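You operate a simulated robot arm through the tools that you are given. There is no shell and no other tool.

You are at the controls of a simulated robot arm. One attempt, no reset.

## Task
Put things in order on the long platform top. At the end: the red clip stands where the gold pestle stood; the blue water bottle stands where the silver bowl with the blue rim stood; the hand brush is on the round board; the gold pestle stands where the blue water bottle stood; the silver bowl with the blue rim stands where the hand brush stood; whatever was shut is shut again. Leave all else as you found it, and nothing knocked over.

The check looks at the end state, three seconds after you hand in, the way a careful person would. Anything else that was tipped, shoved, dropped, spilled or broken makes it a failure.

## Robot
A 7-joint arm with a two-finger parallel gripper, fixed in place. Base frame: the origin is at the foot of the arm, x ahead of it, y to its left, z up; the work surface is at about z = 850. Readings come in mm, rad, newtons and seconds.
With the tool pointing down near the work surface it reaches from about 100 to 640 mm from the base axis. Its first joint turns from -1.152 to 1.152 rad. Payload 1.57 kg.
The TCP is the grasp point between the finger pads, 30 mm short of the fingertips. In the tool frame z runs along the fingers and y along their closing line. The gripper opens to 80 mm. The fingers are 17 mm wide and 12 mm thick; the gripper's body (40 by 82 mm) begins 80 mm behind the TCP.
Orientation is that of the tool frame in the base frame, as [roll, pitch, yaw] about the fixed x, y, z axes, in that order (R = Rz(yaw) Ry(pitch) Rx(roll)). With the fingers straight down and closing along the base's y, the tool's x points along the base's -x, its y along +y and its z along -z.

## Interface
- The arm moves only by the tool nudge_tool. Its argument "rows" is a list of rows, each an object (a shift or turn left out is 0, a gripper value left out holds the last) with "translation": the shift along the tool's x, y, z in units of 250 mm (1.0 is 250 mm), a list of three; "rotation": the turn, a rotation vector about the tool's x, y, z in units of 180 degrees (1.0 is 180 degrees), a list of three; "hand": the opening, from 0 (shut) to 1 (fully open). In form: [{"translation": [dx, dy, dz], "rotation": [wx, wy, wz], "hand": hand}, ...]. A call has 1 to 20 rows; each row is the pose to reach, as a shift and turn from the pose commanded when the call began, along the tool's axes at that moment. A call with a number of a shift or a turn outside -1 to 1 is refused whole. Each row takes 0.2 s and may step no farther than 50 mm and 0.15 rad from the row before; otherwise, or with a gripper value out of range, the whole call is refused. A pose out of reach is approached as far as the arm can. The call stops where the force on the tool passes 40 N (or 10 N more than at its start, if that is more) or the arm is blocked; 0.2 s more then pass. The fingers move at their own pace (about 72 mm/s each) and stop on an object; they squeeze with about 33 N. The grip force told is the motor's: it shows also when the fingers shut on nothing. Time passes only in rows, and 0.2 s behind the last, so rows that repeat a pose let the fingers close. It gives the time, the measured TCP pose, the force on the tool (base axes), the opening and the grip force at its end, in the units of the frame above (readings bear some noise), with the torque about the TCP (base axes, N m) and any sound that the robot's microphone picked up, and new pictures: "pictures" is both (left out), scene, wrist or none.
- Cameras (640 x 400 px; columns grow to the right, rows downward): "scene" is fixed at [81.7, 474.4, 1414]; the picture's right is [-0.29, -0.96, 0.00], its down [-0.64, 0.19, -0.74] and it looks along [0.71, -0.22, -0.67] (base axes); focal length 330 px, centre (320, 200). "wrist" rides on the gripper at [72, -7, -122] in the tool frame; the picture's right is [0.09, 1.00, 0.00], its down [-0.84, 0.08, -0.54] and it looks along [-0.54, 0.05, 0.84] (tool axes); focal length 238 px, centre (320, 200). There is no depth. A picture from a camera that has moved, and an enlarged one, comes with that camera's place and axes in the base frame and with its lens.
- inspect(camera, box): a new picture of the part [left, top, right, bottom] of that camera's present view, enlarged. It takes no simulated time.
- sign_off(): hands the job in; it is judged then, once.

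Places have to be worked out from the pictures, the camera data and where the tool is seen. Open the gripper and draw the arm clear of the work before you hand the job in, unless the task says otherwise.

The tools are called after "Request:" by a JSON object that holds its "api" and its "payload". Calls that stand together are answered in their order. nudge_tool: Moves the arm, as the interface text tells. Its arguments: {"type":"object","properties":{"rows":{"type":"array","items":{"type":"object","properties":{"translation":{"type":"array","items":{"type":"number"}},"rotation":{"type":"array","items":{"type":"number"}},"hand":{"type":"number"}}}},"pictures":{"type":"string","enum":["both","scene","wrist","none"]}},"required":["rows"]} The other tools are called the same way: inspect (camera, box) takes an enlarged picture of a part of a camera's view; sign_off () hands the job in.

At the start:

```text
t: 0.0
position: [442.0, 122.4, 1161.8]
ee_rot: [-3.142, 0.0, -3.141]
contact_force: [0.7, -0.6, -0.8]
moment: [-0.02, 0.01, 0.04]
opening: 79.7
grip_force: 0.1
```

scene: 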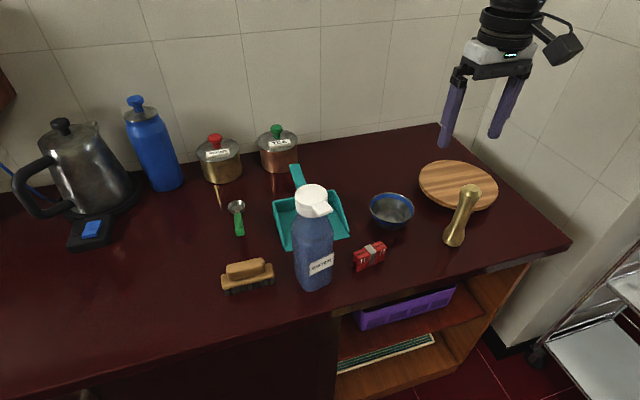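
wrist: 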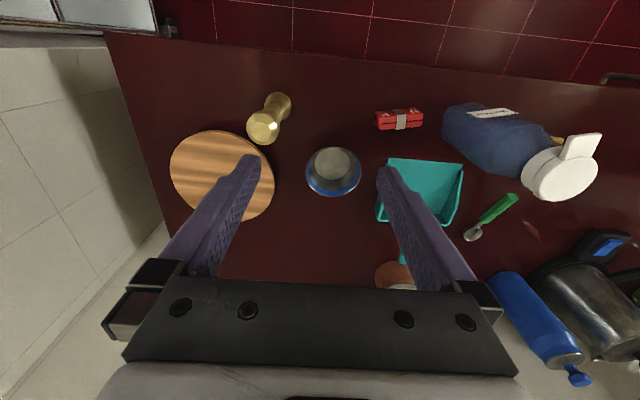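

I'll look closely at the scene first to identify the objects and their exact places.

Request:
{"api": "inspect", "payload": {"camera": "scene", "box": [200, 150, 400, 300]}}

Request:
{"api": "inspect", "payload": {"camera": "scene", "box": [340, 130, 540, 270]}}

Request:
{"api": "inspect", "payload": {"camera": "scene", "box": [0, 80, 240, 260]}}

Request:
{"api": "inspect", "payload": {"camera": "wrist", "box": [340, 60, 640, 260]}}

Request:
{"api": "inspect", "payload": {"camera": "wrist", "box": [150, 70, 450, 260]}}

```text
2.67 times, centred on (300, 225) of scene
camera zoom: at [81.7, 474.4, 1414.0], right [-0.29, -0.96, 0.0], down [-0.64, 0.19, -0.74], along [0.71, -0.22, -0.67], focal length 881 px, centre (373, 133)
```

zoom: 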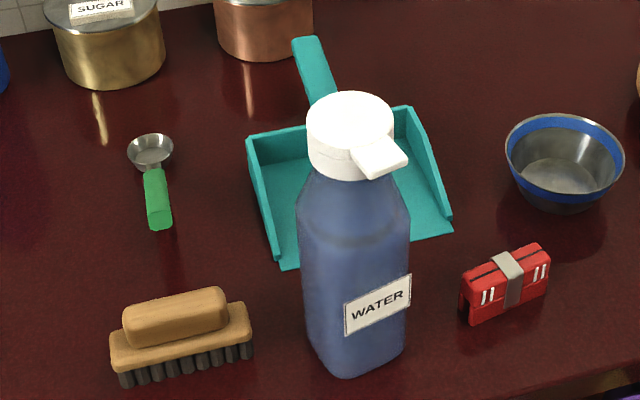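

```text
2.86 times, centred on (440, 200) of scene
camera zoom: at [81.7, 474.4, 1414.0], right [-0.29, -0.96, 0.0], down [-0.64, 0.19, -0.74], along [0.71, -0.22, -0.67], focal length 944 px, centre (-23, 200)
```

zoom: 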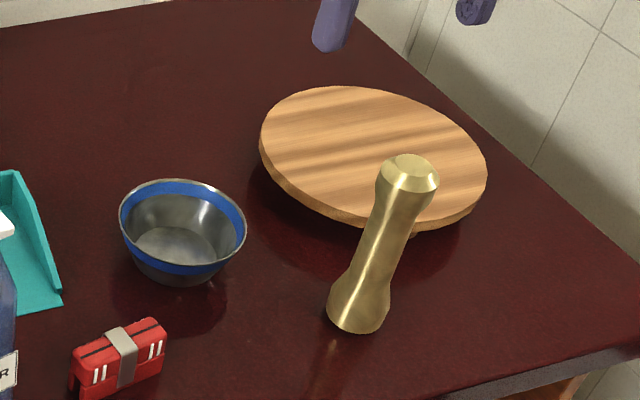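

```text
2.22 times, centred on (120, 170) of scene
camera zoom: at [81.7, 474.4, 1414.0], right [-0.29, -0.96, 0.0], down [-0.64, 0.19, -0.74], along [0.71, -0.22, -0.67], focal length 734 px, centre (764, 267)
```

zoom: 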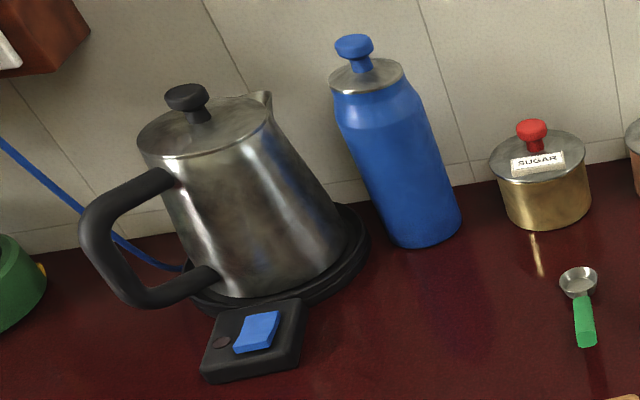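

```text
2.00 times, centred on (490, 160) of wrist
camera zoom: at [370.2, 116.7, 1284.0], right [-0.09, 1.0, 0.0], down [0.84, 0.08, 0.54], along [0.54, 0.05, -0.84], focal length 477 px, centre (-20, 280)
```

zoom: 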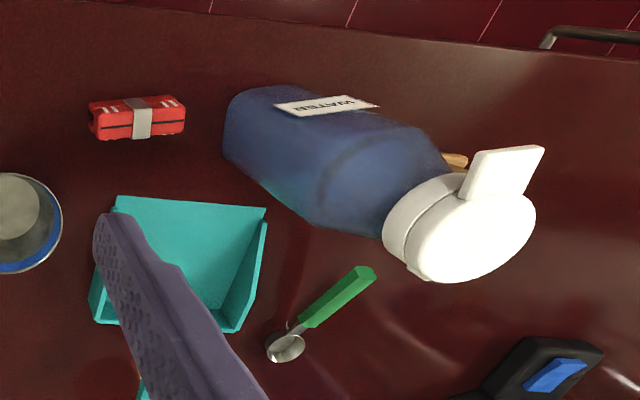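

```text
2.11 times, centred on (300, 165) of wrist
camera zoom: at [370.2, 116.7, 1284.0], right [-0.09, 1.0, 0.0], down [0.84, 0.08, 0.54], along [0.54, 0.05, -0.84], focal length 502 px, centre (362, 274)
```

zoom: 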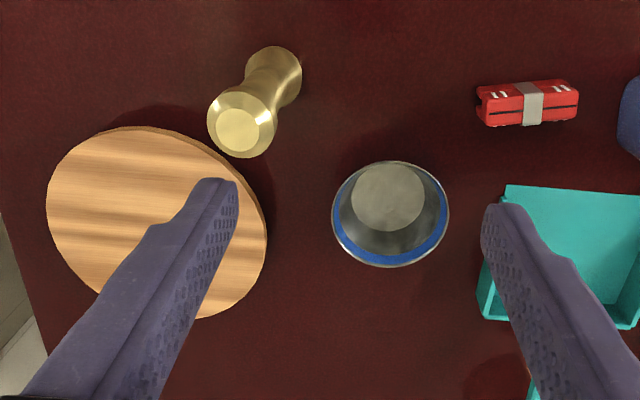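

The WATER bottle (front), bowl, brush, clip and pestle all sit on the platform. The brush looks far out, near (488, 496). I'll rise a bit and move left above the bottle's height to get a better wrist view.

Request:
{"api": "nudge_tool", "payload": {"rows": [{"translation": [0, 0, -0.16]}, {"translation": [0.1, 0.17, -0.2]}, {"translation": [0.2, 0.36, -0.2]}, {"translation": [0.25, 0.55, -0.2]}, {"translation": [0.25, 0.74, -0.2]}, {"translation": [0.25, 0.93, -0.2]}, {"translation": [0.25, 1.0, -0.2]}]}}

```text
refused: row 2 steps farther than a row can; nothing moved
```

The second row's step was slightly over 50 mm, so I'll redo the same move with smaller steps.

Request:
{"api": "nudge_tool", "payload": {"rows": [{"translation": [0, 0, -0.16]}, {"translation": [0.1, 0.15, -0.2]}, {"translation": [0.2, 0.32, -0.2]}, {"translation": [0.25, 0.5, -0.2]}, {"translation": [0.25, 0.68, -0.2]}, {"translation": [0.25, 0.86, -0.2]}, {"translation": [0.25, 1.0, -0.2]}, {"translation": [0.25, 1.0, -0.2]}]}}

```text
t: 1.8
position: [372.2, 366.7, 1201.8]
ee_rot: [-3.142, -0.001, 3.141]
contact_force: [-0.2, -0.1, -1.2]
moment: [0.04, 0.03, -0.03]
opening: 80.2
grip_force: 0.0
out of reach, approached as far as the arm can: row 7, 8
camera wrist: at [301.0, 360.4, 1324.5], right [-0.09, 1.0, 0.0], down [0.84, 0.08, 0.54], along [0.54, 0.05, -0.84], focal length 238 px, centre (320, 200)
```

scene: 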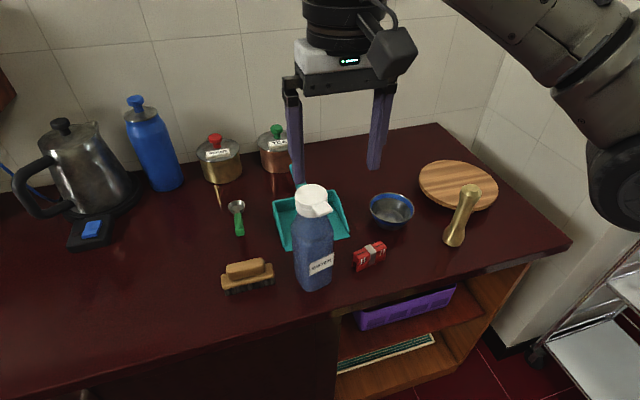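
wrist: 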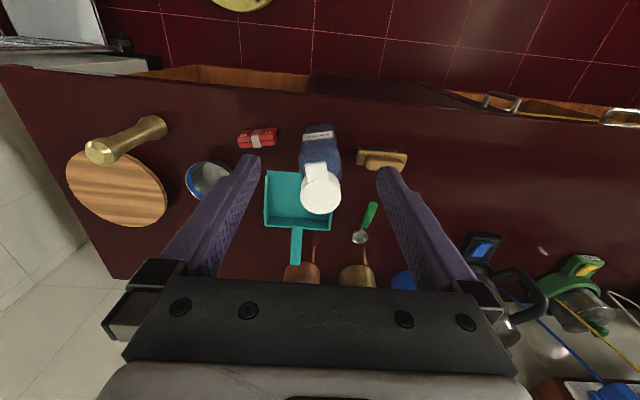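

The arm can't go further left at this height. The wrist camera now sees every object, so I'll enlarge these views to refine positions and orientations.

Request:
{"api": "inspect", "payload": {"camera": "wrist", "box": [220, 110, 420, 250]}}

Request:
{"api": "inspect", "payload": {"camera": "wrist", "box": [50, 100, 290, 250]}}

Request:
{"api": "inspect", "payload": {"camera": "scene", "box": [210, 180, 400, 300]}}

```text
2.86 times, centred on (320, 180) of wrist
camera zoom: at [301.0, 360.4, 1324.5], right [-0.09, 1.0, 0.0], down [0.84, 0.08, 0.54], along [0.54, 0.05, -0.84], focal length 681 px, centre (320, 257)
```

zoom: 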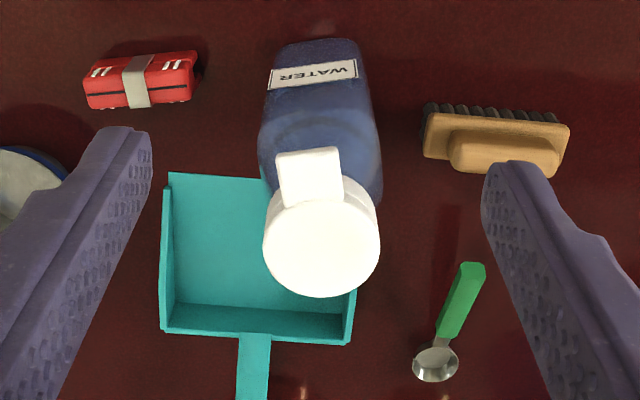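

```text
2.67 times, centred on (170, 175) of wrist
camera zoom: at [301.0, 360.4, 1324.5], right [-0.09, 1.0, 0.0], down [0.84, 0.08, 0.54], along [0.54, 0.05, -0.84], focal length 636 px, centre (720, 267)
```

zoom: 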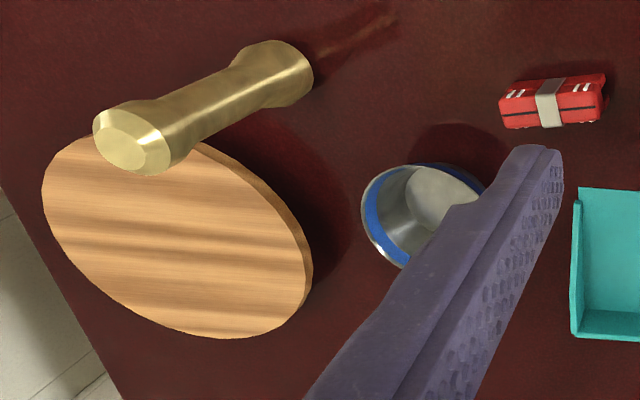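

```text
3.33 times, centred on (305, 240) of scene
camera zoom: at [81.7, 474.4, 1414.0], right [-0.29, -0.96, 0.0], down [-0.64, 0.19, -0.74], along [0.71, -0.22, -0.67], focal length 1102 px, centre (370, 67)
```

zoom: 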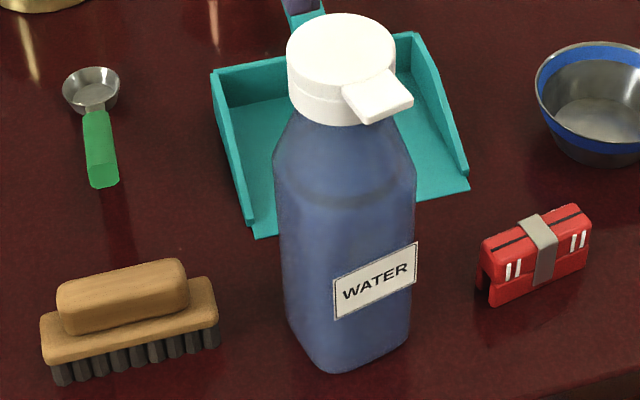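

The bottle body is squarish, about 60 mm wide and yawed about 17°, with its base centre near (457, 370). The bowl is near (562, 149). My plan is bowl to a temporary spot, bottle to the bowl's place, brush to the board, bowl to the brush's place, then pestle and clip. Next I'll look at the bowl from nearer.

Request:
{"api": "nudge_tool", "payload": {"rows": [{"translation": [0, -0.18, 0]}, {"translation": [0, -0.37, 0.03]}, {"translation": [-0.04, -0.55, 0.09]}, {"translation": [-0.08, -0.72, 0.16]}, {"translation": [-0.12, -0.84, 0.28]}, {"translation": [-0.16, -0.94, 0.4]}, {"translation": [-0.2, -0.96, 0.5]}, {"translation": [-0.2, -0.96, 0.5]}]}}

```text
t: 3.6
position: [422.2, 127.3, 1077.0]
ee_rot: [-3.14, -0.001, 3.141]
contact_force: [0.0, -0.5, 0.1]
moment: [0.04, -0.05, -0.02]
opening: 79.9
grip_force: 0.0
camera wrist: at [350.6, 120.8, 1199.1], right [-0.09, 1.0, 0.0], down [0.84, 0.08, 0.54], along [0.54, 0.05, -0.84], focal length 238 px, centre (320, 200)
```

scene: 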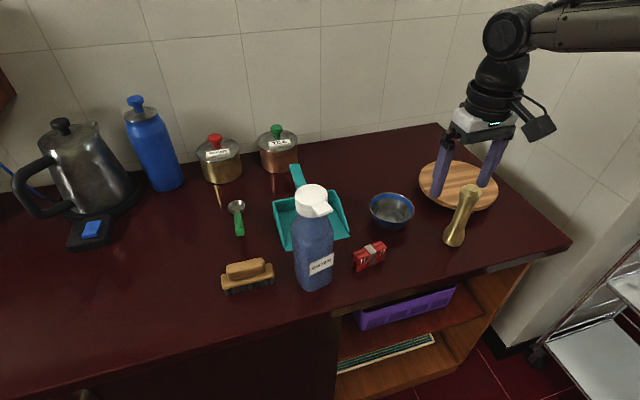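
wrist: 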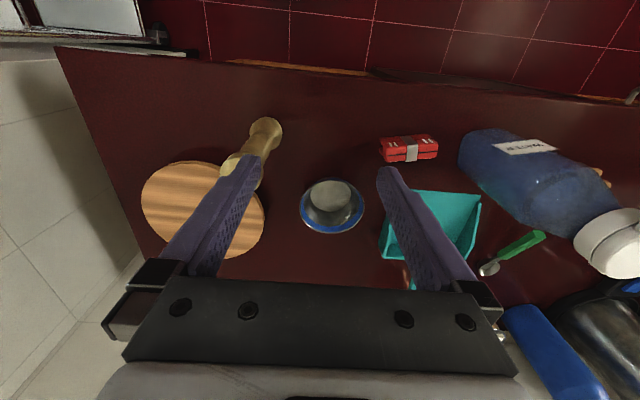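

The bowl is in plain view between the fingers. I'll enlarge it and the neighbours from here.

Request:
{"api": "inspect", "payload": {"camera": "wrist", "box": [280, 160, 390, 250]}}

Request:
{"api": "inspect", "payload": {"camera": "wrist", "box": [130, 100, 300, 260]}}

Request:
{"api": "inspect", "payload": {"camera": "wrist", "box": [360, 110, 500, 200]}}

Request:
{"api": "inspect", "payload": {"camera": "scene", "box": [360, 180, 430, 240]}}

```text
4.44 times, centred on (335, 205) of wrist
camera zoom: at [350.6, 120.8, 1199.1], right [-0.09, 1.0, 0.0], down [0.84, 0.08, 0.54], along [0.54, 0.05, -0.84], focal length 1059 px, centre (253, 178)
```

zoom: 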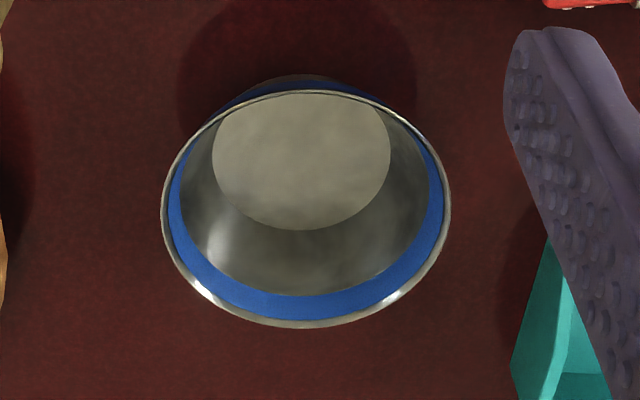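

```text
2.50 times, centred on (215, 180) of wrist
camera zoom: at [350.6, 120.8, 1199.1], right [-0.09, 1.0, 0.0], down [0.84, 0.08, 0.54], along [0.54, 0.05, -0.84], focal length 596 px, centre (582, 250)
```

zoom: 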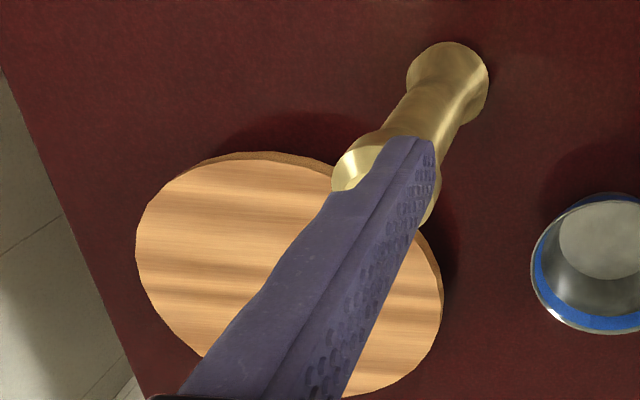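

```text
4.44 times, centred on (430, 155) of wrist
camera zoom: at [350.6, 120.8, 1199.1], right [-0.09, 1.0, 0.0], down [0.84, 0.08, 0.54], along [0.54, 0.05, -0.84], focal length 1059 px, centre (-169, 400)
```

zoom: 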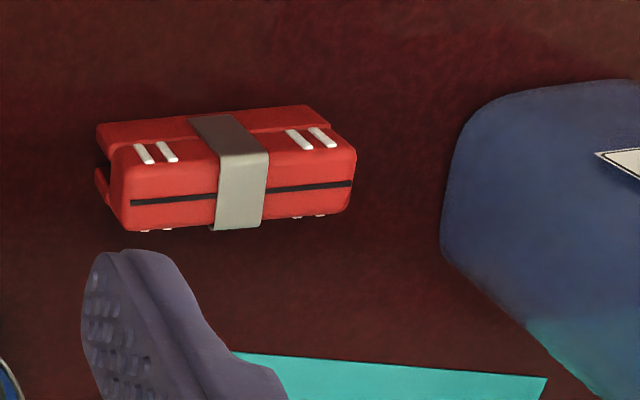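

```text
6.67 times, centred on (395, 210) of scene
camera zoom: at [81.7, 474.4, 1414.0], right [-0.29, -0.96, 0.0], down [-0.64, 0.19, -0.74], along [0.71, -0.22, -0.67], focal length 2204 px, centre (-180, 133)
```

zoom: 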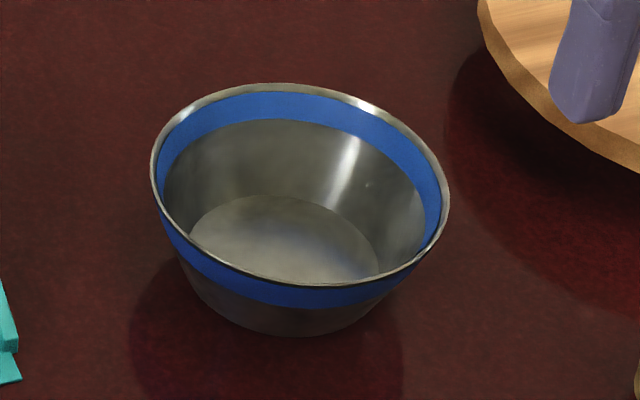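

Triangulating both cameras puts the bowl rim centre at about (557, 157, 900), diameter 100, with walls sloping about 20°. I'll grip the rim on the robot's side with the tool leaning along the wall, starting by yawing the hand so the camera swings away from the pestle.

Request:
{"api": "nudge_tool", "payload": {"rows": [{"rotation": [0, 0, 0.045], "hand": 0.6}, {"rotation": [0, 0, 0.09]}, {"rotation": [0, 0, 0.135]}, {"rotation": [0, 0, 0.18]}, {"rotation": [0, 0, 0.225]}, {"rotation": [0, 0, 0.27]}, {"rotation": [0, 0, 0.315]}, {"rotation": [0, 0, 0.36]}, {"rotation": [0, 0, 0.4056]}, {"rotation": [0, 0, 0.4056]}], "pictures": "none"}}

```text
t: 5.8
position: [421.9, 126.9, 1078.1]
ee_rot: [3.141, 0.001, 1.865]
contact_force: [-0.8, 0.3, -0.3]
moment: [0.03, -0.03, 0.01]
opening: 47.9
grip_force: 0.1
```

Yaw is set (106.9°). Now I'll tilt 22° outward while moving to the pre-grasp position behind the near rim.

Request:
{"api": "nudge_tool", "payload": {"rows": [{"translation": [-0.01, 0.06, 0.1], "rotation": [-0.041, 0, 0]}, {"translation": [-0.02, 0.12, 0.2], "rotation": [-0.082, 0, 0]}, {"translation": [-0.03, 0.17, 0.3], "rotation": [-0.1222, 0, 0]}, {"translation": [-0.04, 0.226, 0.398], "rotation": [-0.1222, 0, 0]}, {"translation": [-0.04, 0.226, 0.398], "rotation": [-0.1222, 0, 0]}]}}

```text
t: 7.0
position: [481.7, 134.2, 976.5]
ee_rot: [2.757, 0.0, 1.868]
contact_force: [0.4, -0.7, -0.4]
moment: [-0.04, -0.01, -0.03]
opening: 48.0
grip_force: 0.2
camera wrist: at [410.4, 187.6, 1088.7], right [0.86, 0.36, 0.37], down [0.12, -0.84, 0.53], along [0.5, -0.41, -0.76], focal length 238 px, centre (320, 200)
```

scene: 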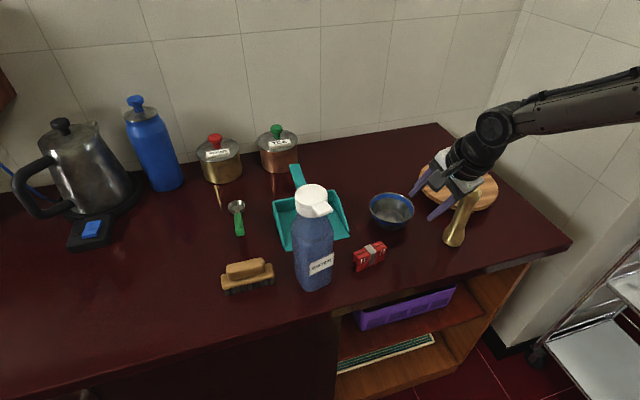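
wrist: 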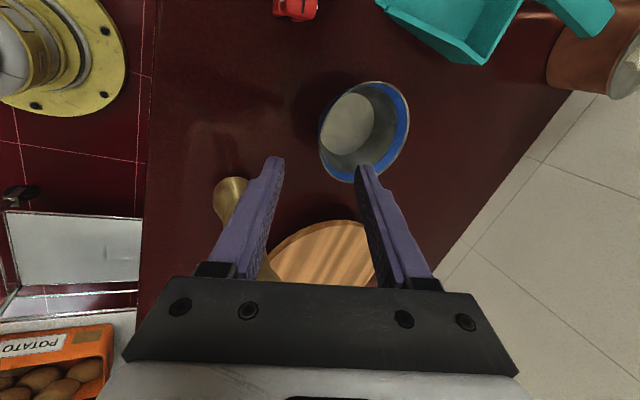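

The pre-grasp is reached with the bowl rim ahead. I'll advance about 88 mm along the tool axis so that one finger goes inside the bowl and one outside.

Request:
{"api": "nudge_tool", "payload": {"rows": [{"translation": [0, -0.002, 0.12]}, {"translation": [0, -0.004, 0.22]}, {"translation": [0, -0.008, 0.3]}, {"translation": [0, -0.008, 0.35]}, {"translation": [0, -0.008, 0.35]}]}}

Request:
{"api": "inspect", "payload": {"camera": "scene", "box": [340, 140, 500, 260]}}

Request:
{"api": "inspect", "payload": {"camera": "wrist", "box": [220, 60, 460, 260]}}

```text
t: 8.2
position: [509.5, 142.2, 894.8]
ee_rot: [2.758, 0.0, 1.866]
contact_force: [-0.7, 0.1, -0.3]
moment: [-0.01, 0.01, 0.02]
opening: 47.9
grip_force: 0.0
camera wrist: at [439.0, 197.1, 1006.9], right [0.86, 0.36, 0.37], down [0.12, -0.84, 0.53], along [0.5, -0.41, -0.76], focal length 238 px, centre (320, 200)
```

scene: 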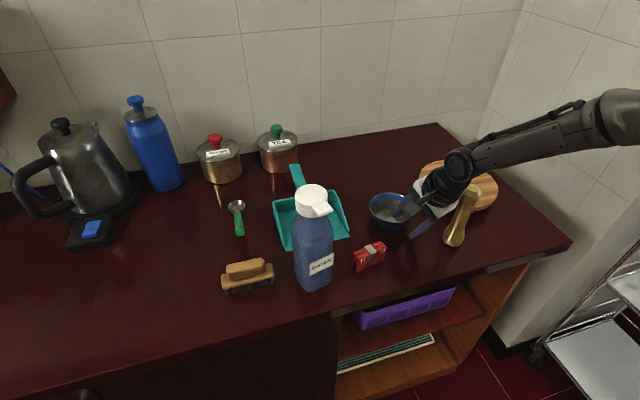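
wrist: 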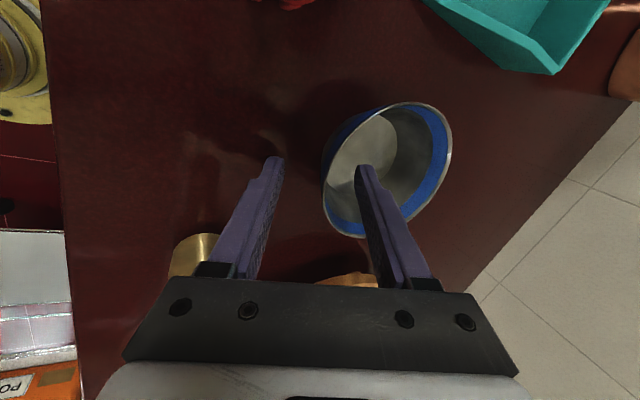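

```text
3.33 times, centred on (420, 200) of scene
camera zoom: at [81.7, 474.4, 1414.0], right [-0.29, -0.96, 0.0], down [-0.64, 0.19, -0.74], along [0.71, -0.22, -0.67], focal length 1102 px, centre (-13, 200)
```

zoom: 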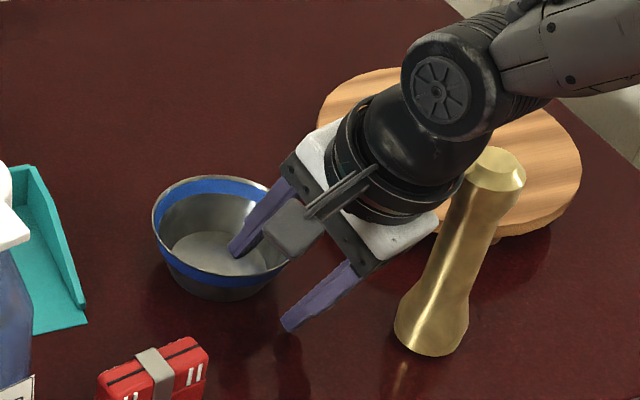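

```text
2.00 times, centred on (340, 160) of wrist
camera zoom: at [439.0, 197.1, 1006.9], right [0.86, 0.36, 0.37], down [0.12, -0.84, 0.53], along [0.5, -0.41, -0.76], focal length 477 px, centre (280, 280)
```

zoom: 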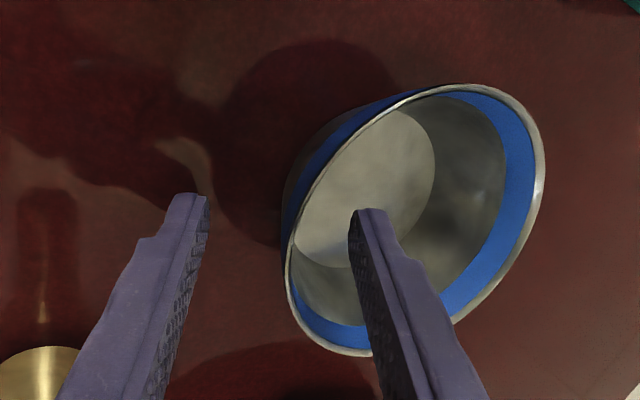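

The near rim projects exactly between the fingers (expected pixel matches), so I'll close the gripper on the wall.

Request:
{"api": "nudge_tool", "payload": {"rows": [{"hand": 0.0}, {"hand": 0.0}, {"hand": 0.0}, {"hand": 0.0}]}}

Request:
{"api": "inspect", "payload": {"camera": "wrist", "box": [220, 60, 460, 260]}}

```text
t: 9.2
position: [509.6, 143.4, 897.4]
ee_rot: [2.757, 0.0, 1.869]
contact_force: [0.8, 0.3, 3.5]
moment: [0.19, -0.13, -0.07]
opening: 3.2
grip_force: 24.0
camera wrist: at [439.3, 197.1, 1007.9], right [0.86, 0.36, 0.38], down [0.12, -0.84, 0.53], along [0.5, -0.41, -0.76], focal length 238 px, centre (320, 200)
```

scene: 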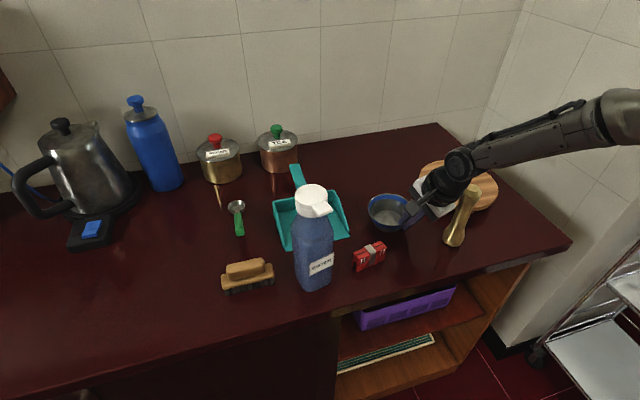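
wrist: 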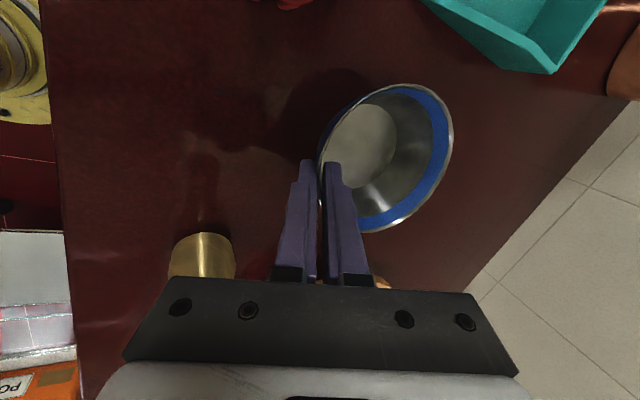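

```text
2.00 times, centred on (340, 160) of wrist
camera zoom: at [439.3, 197.1, 1007.9], right [0.86, 0.36, 0.38], down [0.12, -0.84, 0.53], along [0.5, -0.41, -0.76], focal length 477 px, centre (280, 280)
```

zoom: 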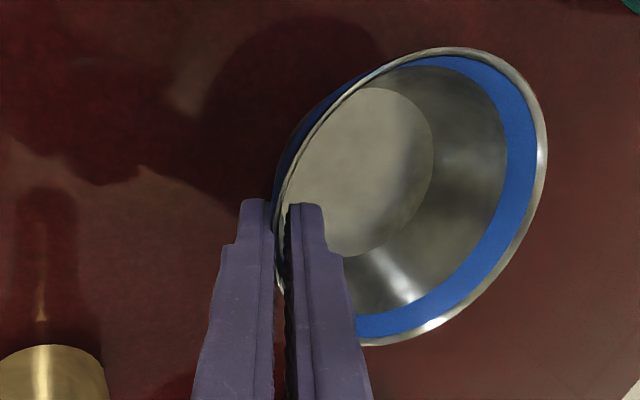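

The bowl wall is gripped (3.2 mm). I'll check whether the bowl stayed level.

Request:
{"api": "inspect", "payload": {"camera": "scene", "box": [350, 160, 450, 250]}}

```text
4.44 times, centred on (400, 205) of scene
camera zoom: at [81.7, 474.3, 1414.0], right [-0.29, -0.96, 0.0], down [-0.64, 0.19, -0.74], along [0.71, -0.22, -0.67], focal length 1469 px, centre (-36, 178)
```

zoom: 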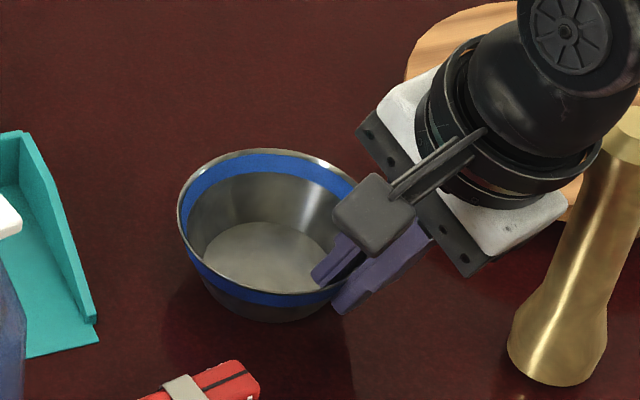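

The bowl shifted only a few mm. I'll lift it 50 mm straight up and check how it hangs.

Request:
{"api": "nudge_tool", "payload": {"rows": [{"translation": [0, 0.025, -0.062], "hand": 0.0}, {"translation": [0, 0.05, -0.124]}, {"translation": [0, 0.075, -0.186]}, {"translation": [0, 0.075, -0.186]}]}}

Request:
{"api": "inspect", "payload": {"camera": "scene", "box": [350, 150, 450, 240]}}

```text
t: 10.2
position: [508.9, 142.6, 945.5]
ee_rot: [2.758, 0.0, 1.869]
contact_force: [0.7, -0.7, -0.6]
moment: [-0.01, -0.01, -0.01]
opening: 2.1
grip_force: 23.0
camera wrist: at [438.9, 196.5, 1057.1], right [0.86, 0.36, 0.37], down [0.12, -0.84, 0.53], along [0.5, -0.41, -0.76], focal length 238 px, centre (320, 200)
```

scene: 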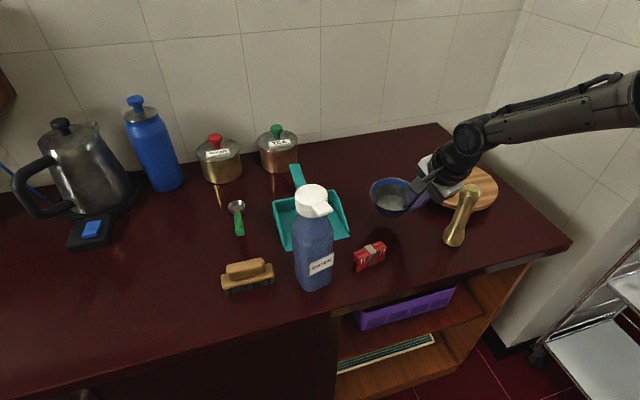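
wrist: 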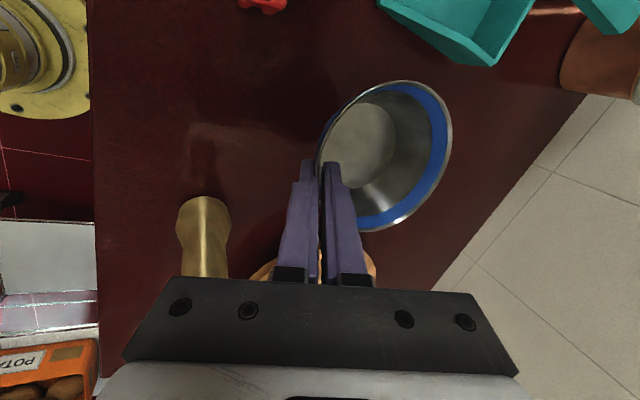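

```text
4.44 times, centred on (400, 195) of scene
camera zoom: at [81.7, 474.4, 1414.0], right [-0.29, -0.96, 0.0], down [-0.64, 0.19, -0.74], along [0.71, -0.22, -0.67], focal length 1469 px, centre (-36, 222)
```

zoom: 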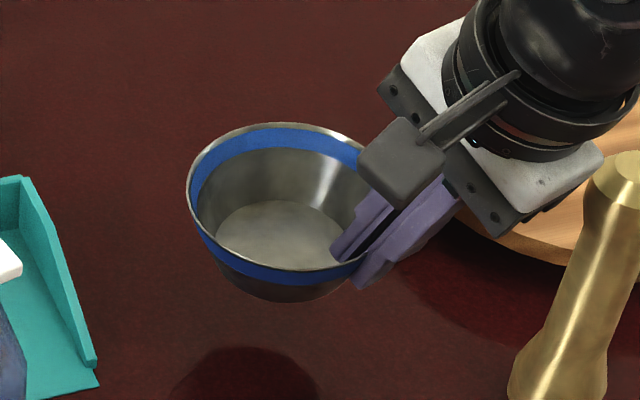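

The bowl is held nearly level. I'll carry it 112 mm toward the robot to the temporary spot near (445, 140), then lower it gently.

Request:
{"api": "nudge_tool", "payload": {"rows": [{"translation": [0.016, -0.104, -0.042], "hand": 0.0}, {"translation": [0.032, -0.208, -0.084]}, {"translation": [0.049, -0.312, -0.126]}, {"translation": [0.065, -0.416, -0.168]}, {"translation": [0.065, -0.416, -0.168]}, {"translation": [0.065, -0.446, -0.093]}, {"translation": [0.065, -0.472, -0.031]}, {"translation": [0.065, -0.485, 0.001]}, {"translation": [0.065, -0.489, 0.012]}, {"translation": [0.065, -0.489, 0.012]}]}}

Request:
{"api": "inspect", "payload": {"camera": "scene", "box": [350, 180, 480, 280]}}

```text
t: 12.4
position: [398.1, 125.4, 899.6]
ee_rot: [2.756, -0.001, 1.867]
contact_force: [-2.3, -0.4, 5.6]
moment: [0.28, -0.01, 0.05]
opening: 2.1
grip_force: 23.4
camera wrist: at [327.6, 179.7, 1009.4], right [0.86, 0.36, 0.38], down [0.12, -0.84, 0.53], along [0.5, -0.41, -0.76], focal length 238 px, centre (320, 200)
```

scene: 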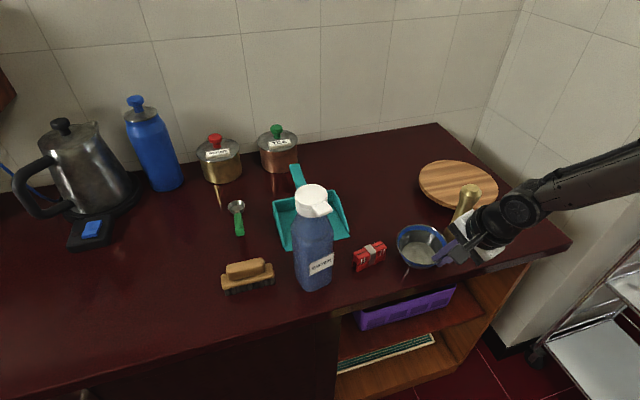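
wrist: 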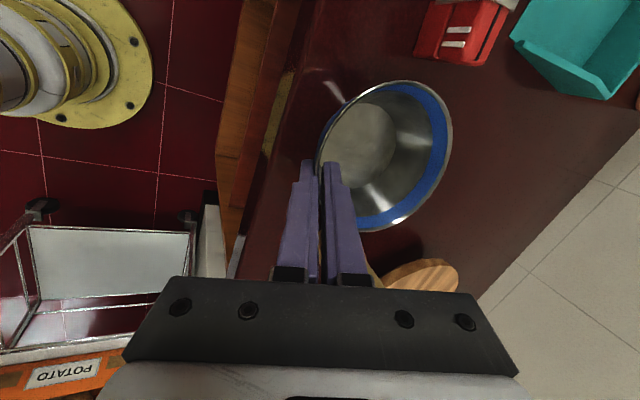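

```text
4.00 times, centred on (415, 230) of scene
camera zoom: at [81.6, 474.3, 1414.0], right [-0.29, -0.96, 0.0], down [-0.64, 0.19, -0.74], along [0.71, -0.22, -0.67], focal length 1322 px, centre (-60, 80)
```

zoom: 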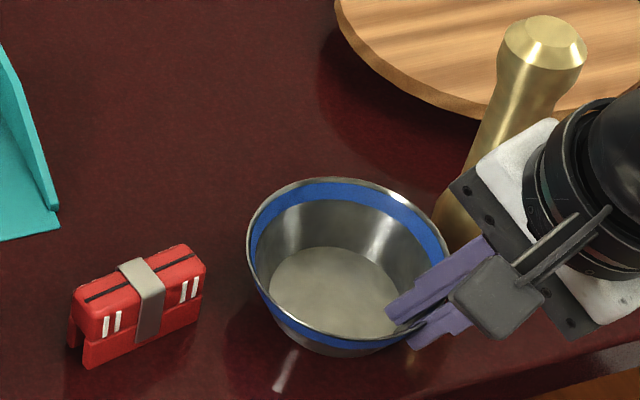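

The bowl has touched down with about 5 N. I'll relieve 3 mm, open to 48 mm, and back out along the tool axis.

Request:
{"api": "nudge_tool", "payload": {"rows": [{"translation": [0, 0.0045, -0.011], "hand": 0.0}, {"translation": [0, 0.0045, -0.011], "hand": 0.6}, {"translation": [0, 0.0045, -0.011], "hand": 0.6}, {"translation": [0, 0.0045, -0.011], "hand": 0.6}, {"translation": [0, 0.0045, -0.15], "hand": 0.6}, {"translation": [0, 0.0045, -0.33], "hand": 0.6}, {"translation": [0, 0.0045, -0.45], "hand": 0.6}]}}

Request:
{"api": "inspect", "payload": {"camera": "scene", "box": [350, 180, 480, 280]}}

Request:
{"api": "inspect", "payload": {"camera": "wrist", "box": [250, 20, 490, 220]}}

```text
t: 14.0
position: [358.4, 112.2, 1002.8]
ee_rot: [2.759, 0.001, 1.867]
contact_force: [0.1, 0.2, 0.5]
moment: [0.01, 0.0, 0.0]
opening: 47.9
grip_force: 0.1
camera wrist: at [288.1, 167.6, 1113.8], right [0.86, 0.36, 0.37], down [0.12, -0.84, 0.53], along [0.5, -0.41, -0.76], focal length 238 px, centre (320, 200)
```

scene: 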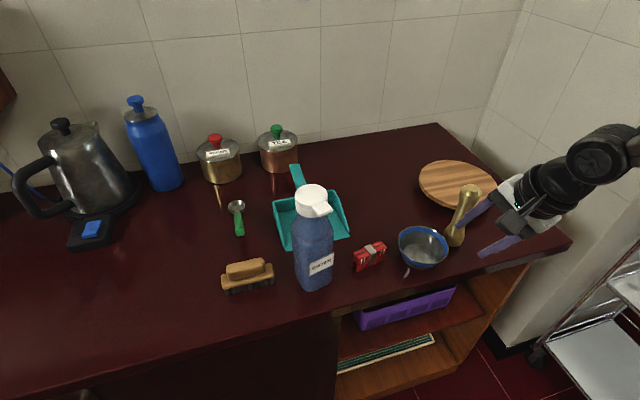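
wrist: 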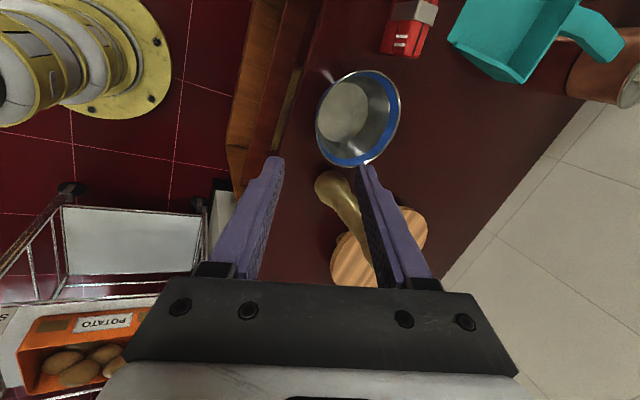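

```text
4.00 times, centred on (415, 230) of scene
camera zoom: at [81.7, 474.4, 1414.0], right [-0.29, -0.96, 0.0], down [-0.64, 0.19, -0.74], along [0.71, -0.22, -0.67], focal length 1322 px, centre (-60, 80)
```

zoom: 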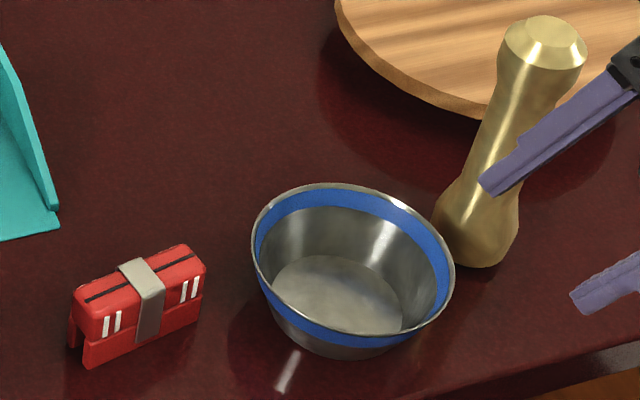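

```text
2.00 times, centred on (370, 120) of wrist
camera zoom: at [288.1, 167.6, 1113.8], right [0.86, 0.36, 0.37], down [0.12, -0.84, 0.53], along [0.5, -0.41, -0.76], focal length 477 px, centre (220, 360)
```

zoom: 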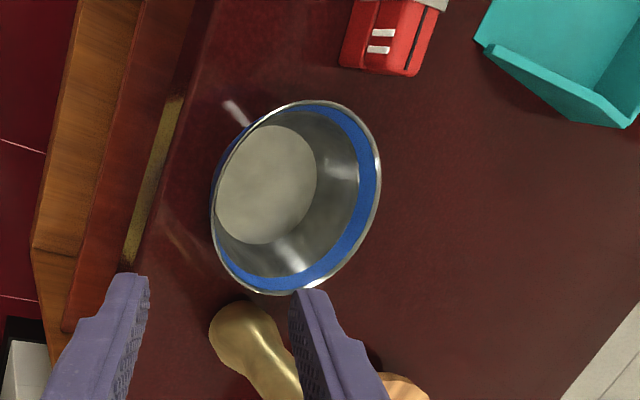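

The bowl is parked upright. For the bottle I'll approach from the −y side leaning about 45°, to keep clear of the cap and spout and grip mid-body. First I'll untilt and rise.

Request:
{"api": "nudge_tool", "payload": {"rows": [{"translation": [0, 0.05, -0.123], "rotation": [0.04, 0, 0], "hand": 1.0}, {"translation": [0, 0.1, -0.247], "rotation": [0.08, 0, 0]}, {"translation": [0, 0.15, -0.37], "rotation": [0.1222, 0, 0]}, {"translation": [0, 0.15, -0.37], "rotation": [0.1222, 0, 0]}], "pictures": "none"}}

Request:
{"api": "nudge_tool", "payload": {"rows": [{"translation": [0.04, 0, 0], "rotation": [0, 0, -0.045]}, {"translation": [0.08, 0.02, 0], "rotation": [0, 0, -0.09]}, {"translation": [0.12, 0.04, 0], "rotation": [0, 0, -0.135]}, {"translation": [0.16, 0.06, 0], "rotation": [0, 0, -0.18]}, {"translation": [0.2, 0.08, 0], "rotation": [0, 0, -0.225]}, {"translation": [0.24, 0.1, 0], "rotation": [0, 0, -0.27]}, {"translation": [0.28, 0.12, 0], "rotation": [0, 0, -0.315]}, {"translation": [0.32, 0.14, 0], "rotation": [0, 0, -0.36]}, {"translation": [0.36, 0.16, 0], "rotation": [0, 0, -0.405]}, {"translation": [0.4, 0.18, 0], "rotation": [0, 0, -0.45]}, {"translation": [0.4, 0.2, 0], "rotation": [0, 0, -0.495]}, {"translation": [0.4, 0.2, 0], "rotation": [0, 0, -0.5]}]}}

```text
t: 15.0
position: [358.3, 113.3, 1102.0]
ee_rot: [-3.141, 0.002, 1.867]
contact_force: [-0.4, -0.4, 0.4]
moment: [0.01, -0.03, 0.02]
opening: 80.1
grip_force: 0.1
```

```text
t: 17.6
position: [377.2, 223.6, 1103.3]
ee_rot: [-3.141, -0.002, -2.843]
contact_force: [-0.2, -0.6, -0.4]
moment: [-0.02, 0.0, 0.01]
opening: 79.8
grip_force: 0.2
camera wrist: at [310.8, 196.5, 1224.8], right [-0.38, 0.92, 0.0], down [0.78, 0.32, 0.54], along [0.5, 0.21, -0.84], focal length 238 px, centre (320, 200)
```

scene: 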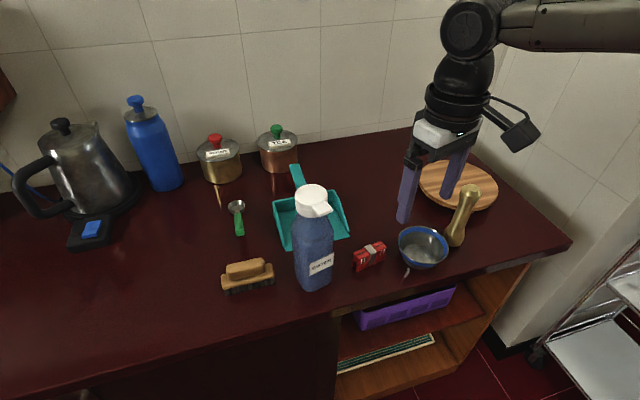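
wrist: 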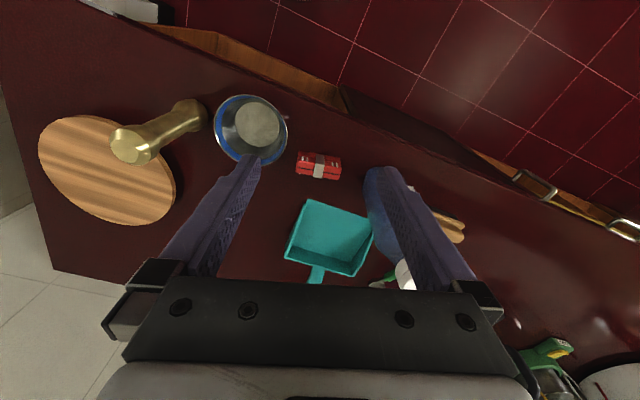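

Halfway there, yaw now 197°. I'll turn the remaining 90° and get a good view of the bottle.

Request:
{"api": "nudge_tool", "payload": {"rows": [{"translation": [-0.04, 0, 0], "rotation": [0, 0, -0.045]}, {"translation": [-0.08, -0.02, 0], "rotation": [0, 0, -0.09]}, {"translation": [-0.12, -0.03, 0], "rotation": [0, 0, -0.135]}, {"translation": [-0.16, -0.04, 0], "rotation": [0, 0, -0.18]}, {"translation": [-0.2, -0.06, 0], "rotation": [0, 0, -0.225]}, {"translation": [-0.22, -0.07, 0], "rotation": [0, 0, -0.27]}, {"translation": [-0.22, -0.07, 0], "rotation": [0, 0, -0.315]}, {"translation": [-0.22, -0.07, 0], "rotation": [0, 0, -0.36]}, {"translation": [-0.22, -0.07, 0], "rotation": [0, 0, -0.405]}, {"translation": [-0.22, -0.07, 0], "rotation": [0, 0, -0.45]}, {"translation": [-0.22, -0.07, 0], "rotation": [0, 0, -0.495]}, {"translation": [-0.22, -0.07, 0], "rotation": [0, 0, -0.5]}]}}

Request:
{"api": "inspect", "payload": {"camera": "wrist", "box": [220, 60, 460, 280]}}

```text
t: 20.2
position: [434.9, 222.1, 1102.3]
ee_rot: [3.142, 0.001, -1.272]
contact_force: [-0.3, 0.6, -0.2]
moment: [-0.01, -0.06, 0.0]
opening: 79.9
grip_force: 0.0
camera wrist: at [462.4, 156.5, 1224.4], right [-0.92, -0.38, 0.0], down [-0.32, 0.78, 0.54], along [-0.21, 0.5, -0.84], focal length 238 px, centre (320, 200)
```

scene: 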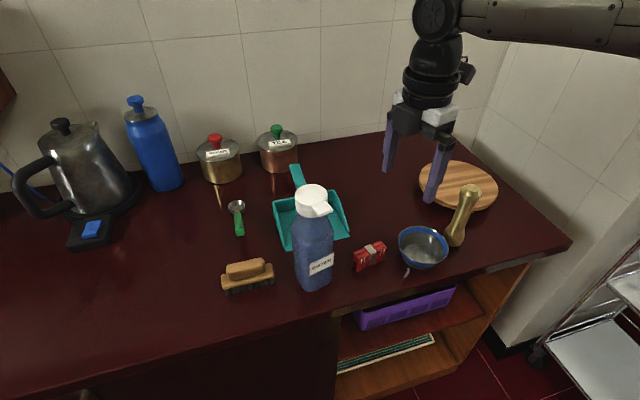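
wrist: 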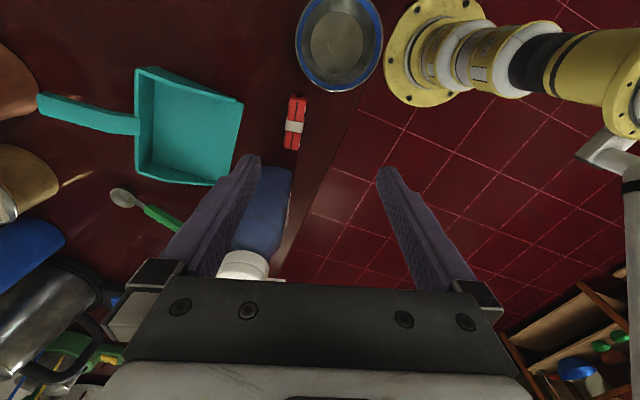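

```text
1.82 times, centred on (340, 170) of wrist
camera zoom: at [462.4, 156.5, 1224.4], right [-0.92, -0.38, 0.0], down [-0.32, 0.78, 0.54], along [-0.21, 0.5, -0.84], focal length 433 px, centre (284, 254)
```

zoom: 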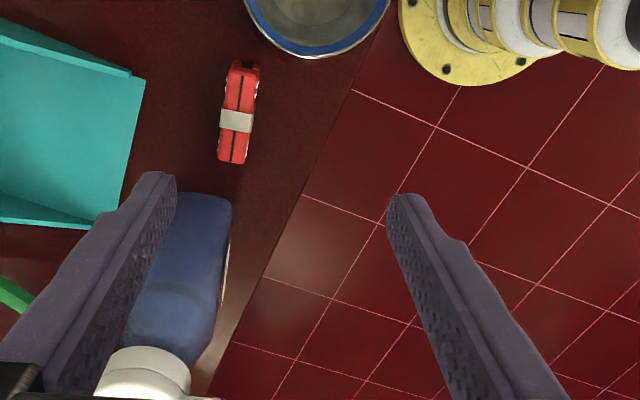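

The camera is now on the −y side. I'll tilt 45° toward the bottle while moving to a stand-off about 130 mm back from the intended grasp point.

Request:
{"api": "nudge_tool", "payload": {"rows": [{"translation": [-0.03, -0.045, 0.0], "rotation": [0, -0.042, 0], "hand": 1.0}, {"translation": [-0.06, -0.09, 0.04], "rotation": [0, -0.084, 0]}, {"translation": [-0.09, -0.13, 0.09], "rotation": [0, -0.126, 0]}, {"translation": [-0.12, -0.18, 0.14], "rotation": [0, -0.168, 0]}, {"translation": [-0.15, -0.22, 0.19], "rotation": [0, -0.21, 0]}, {"translation": [-0.176, -0.259, 0.24], "rotation": [0, -0.25, 0]}, {"translation": [-0.176, -0.259, 0.24], "rotation": [0, -0.25, 0]}]}}

Request:
{"api": "inspect", "payload": {"camera": "wrist", "box": [220, 60, 460, 280]}}

Request:
{"api": "inspect", "payload": {"camera": "scene", "box": [260, 120, 460, 300]}}

```text
t: 21.8
position: [483.8, 283.9, 1042.9]
ee_rot: [3.141, 0.787, -1.276]
contact_force: [-0.2, 0.6, -0.2]
moment: [-0.01, -0.02, 0.02]
opening: 80.1
grip_force: 0.1
camera wrist: at [530.3, 155.2, 1077.7], right [-0.93, -0.35, -0.07], down [-0.13, 0.18, 0.98], along [-0.33, 0.92, -0.21], focal length 238 px, centre (320, 200)
```

scene: 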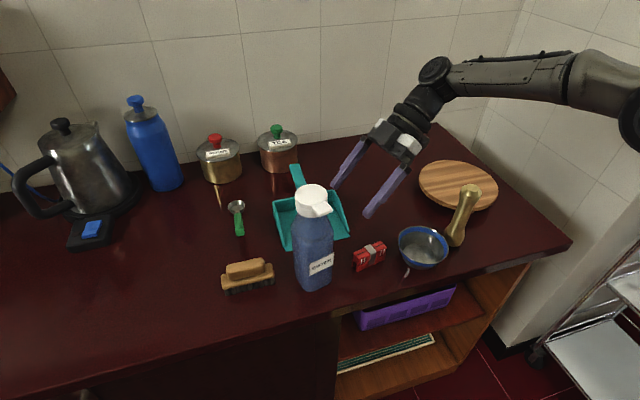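
wrist: 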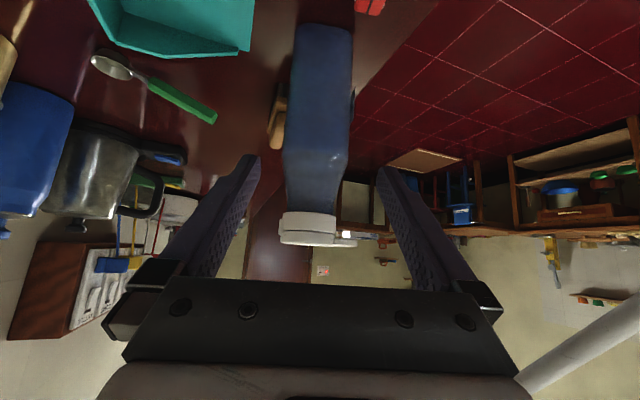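

```text
1.82 times, centred on (340, 170) of wrist
camera zoom: at [530.3, 155.2, 1077.7], right [-0.93, -0.35, -0.07], down [-0.13, 0.18, 0.98], along [-0.33, 0.92, -0.21], focal length 433 px, centre (284, 254)
```

zoom: 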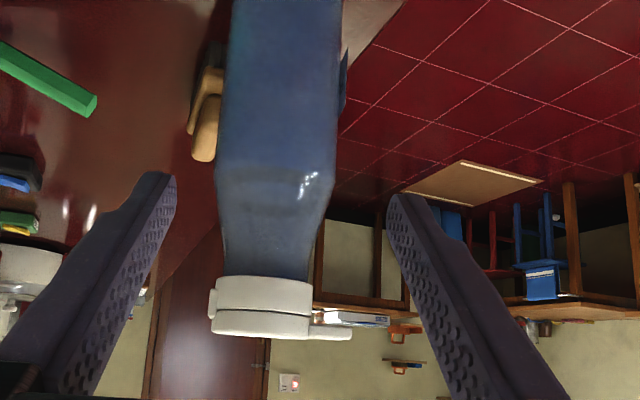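

```text
2.22 times, centred on (360, 210) of scene
camera zoom: at [81.7, 474.4, 1414.0], right [-0.29, -0.96, 0.0], down [-0.64, 0.19, -0.74], along [0.71, -0.22, -0.67], focal length 734 px, centre (231, 178)
```

zoom: 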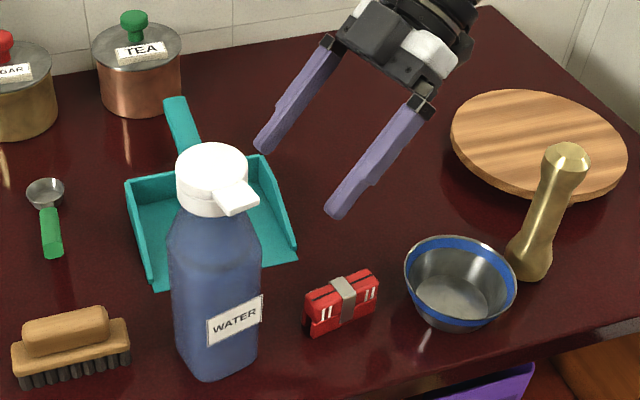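

The bottle is seen square-on: 60 mm wide, vertical body up to z≈1000, cap top ≈1075, axis near (459.5, 371.7). I'll advance along the tool axis to grasp mid-body at z≈945.

Request:
{"api": "nudge_tool", "payload": {"rows": [{"translation": [0.005, -0.009, 0.16], "hand": 1.0}, {"translation": [0.01, -0.009, 0.3]}, {"translation": [0.015, -0.009, 0.4]}, {"translation": [0.019, -0.009, 0.48]}, {"translation": [0.019, -0.009, 0.534]}, {"translation": [0.019, -0.009, 0.534]}]}}

Request:
{"api": "inspect", "payload": {"camera": "wrist", "box": [220, 60, 460, 280]}}

Request:
{"api": "inspect", "payload": {"camera": "scene", "box": [240, 150, 440, 300]}}

```text
t: 23.2
position: [458.7, 371.6, 944.3]
ee_rot: [-3.14, 0.786, -1.275]
contact_force: [0.2, 0.8, 0.1]
moment: [0.01, 0.0, 0.02]
opening: 79.9
grip_force: 0.1
camera wrist: at [506.0, 243.3, 980.3], right [-0.93, -0.35, -0.07], down [-0.14, 0.18, 0.97], along [-0.33, 0.92, -0.21], focal length 238 px, centre (320, 200)
```

scene: 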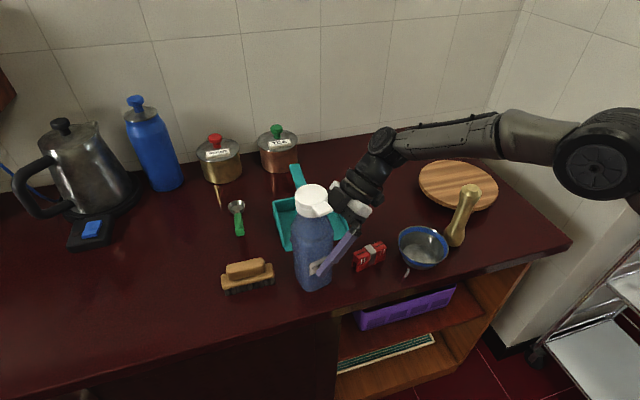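
wrist: 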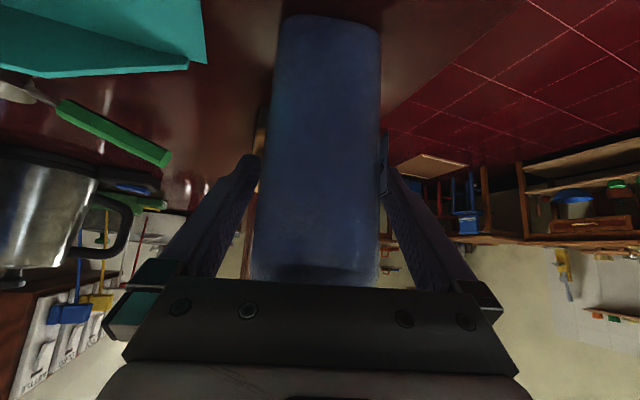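

```text
1.82 times, centred on (340, 170) of wrist
camera zoom: at [506.0, 243.3, 980.3], right [-0.93, -0.35, -0.07], down [-0.14, 0.18, 0.97], along [-0.33, 0.92, -0.21], focal length 433 px, centre (284, 254)
```

zoom: 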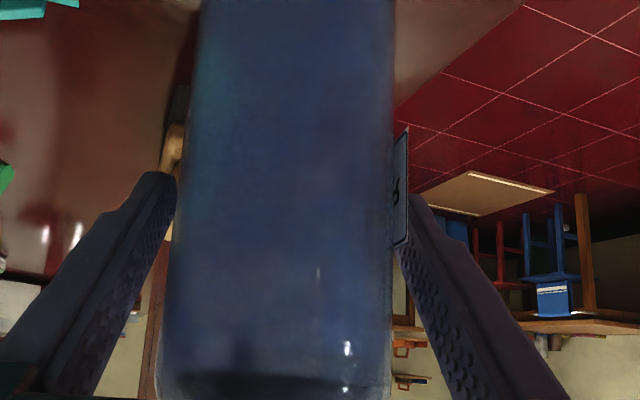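

```text
2.67 times, centred on (340, 225) of scene
camera zoom: at [81.7, 474.4, 1414.0], right [-0.29, -0.96, 0.0], down [-0.64, 0.19, -0.74], along [0.71, -0.22, -0.67], focal length 881 px, centre (267, 133)
```

zoom: 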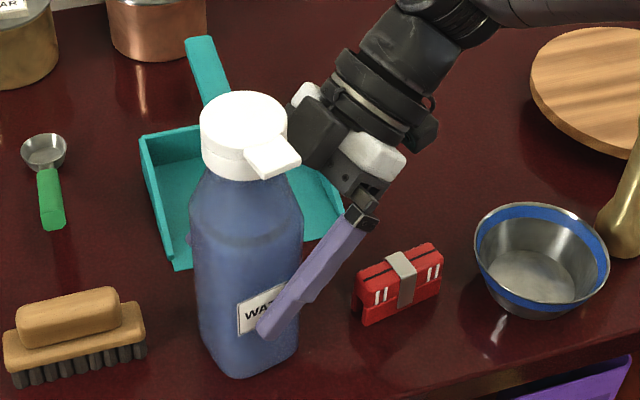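

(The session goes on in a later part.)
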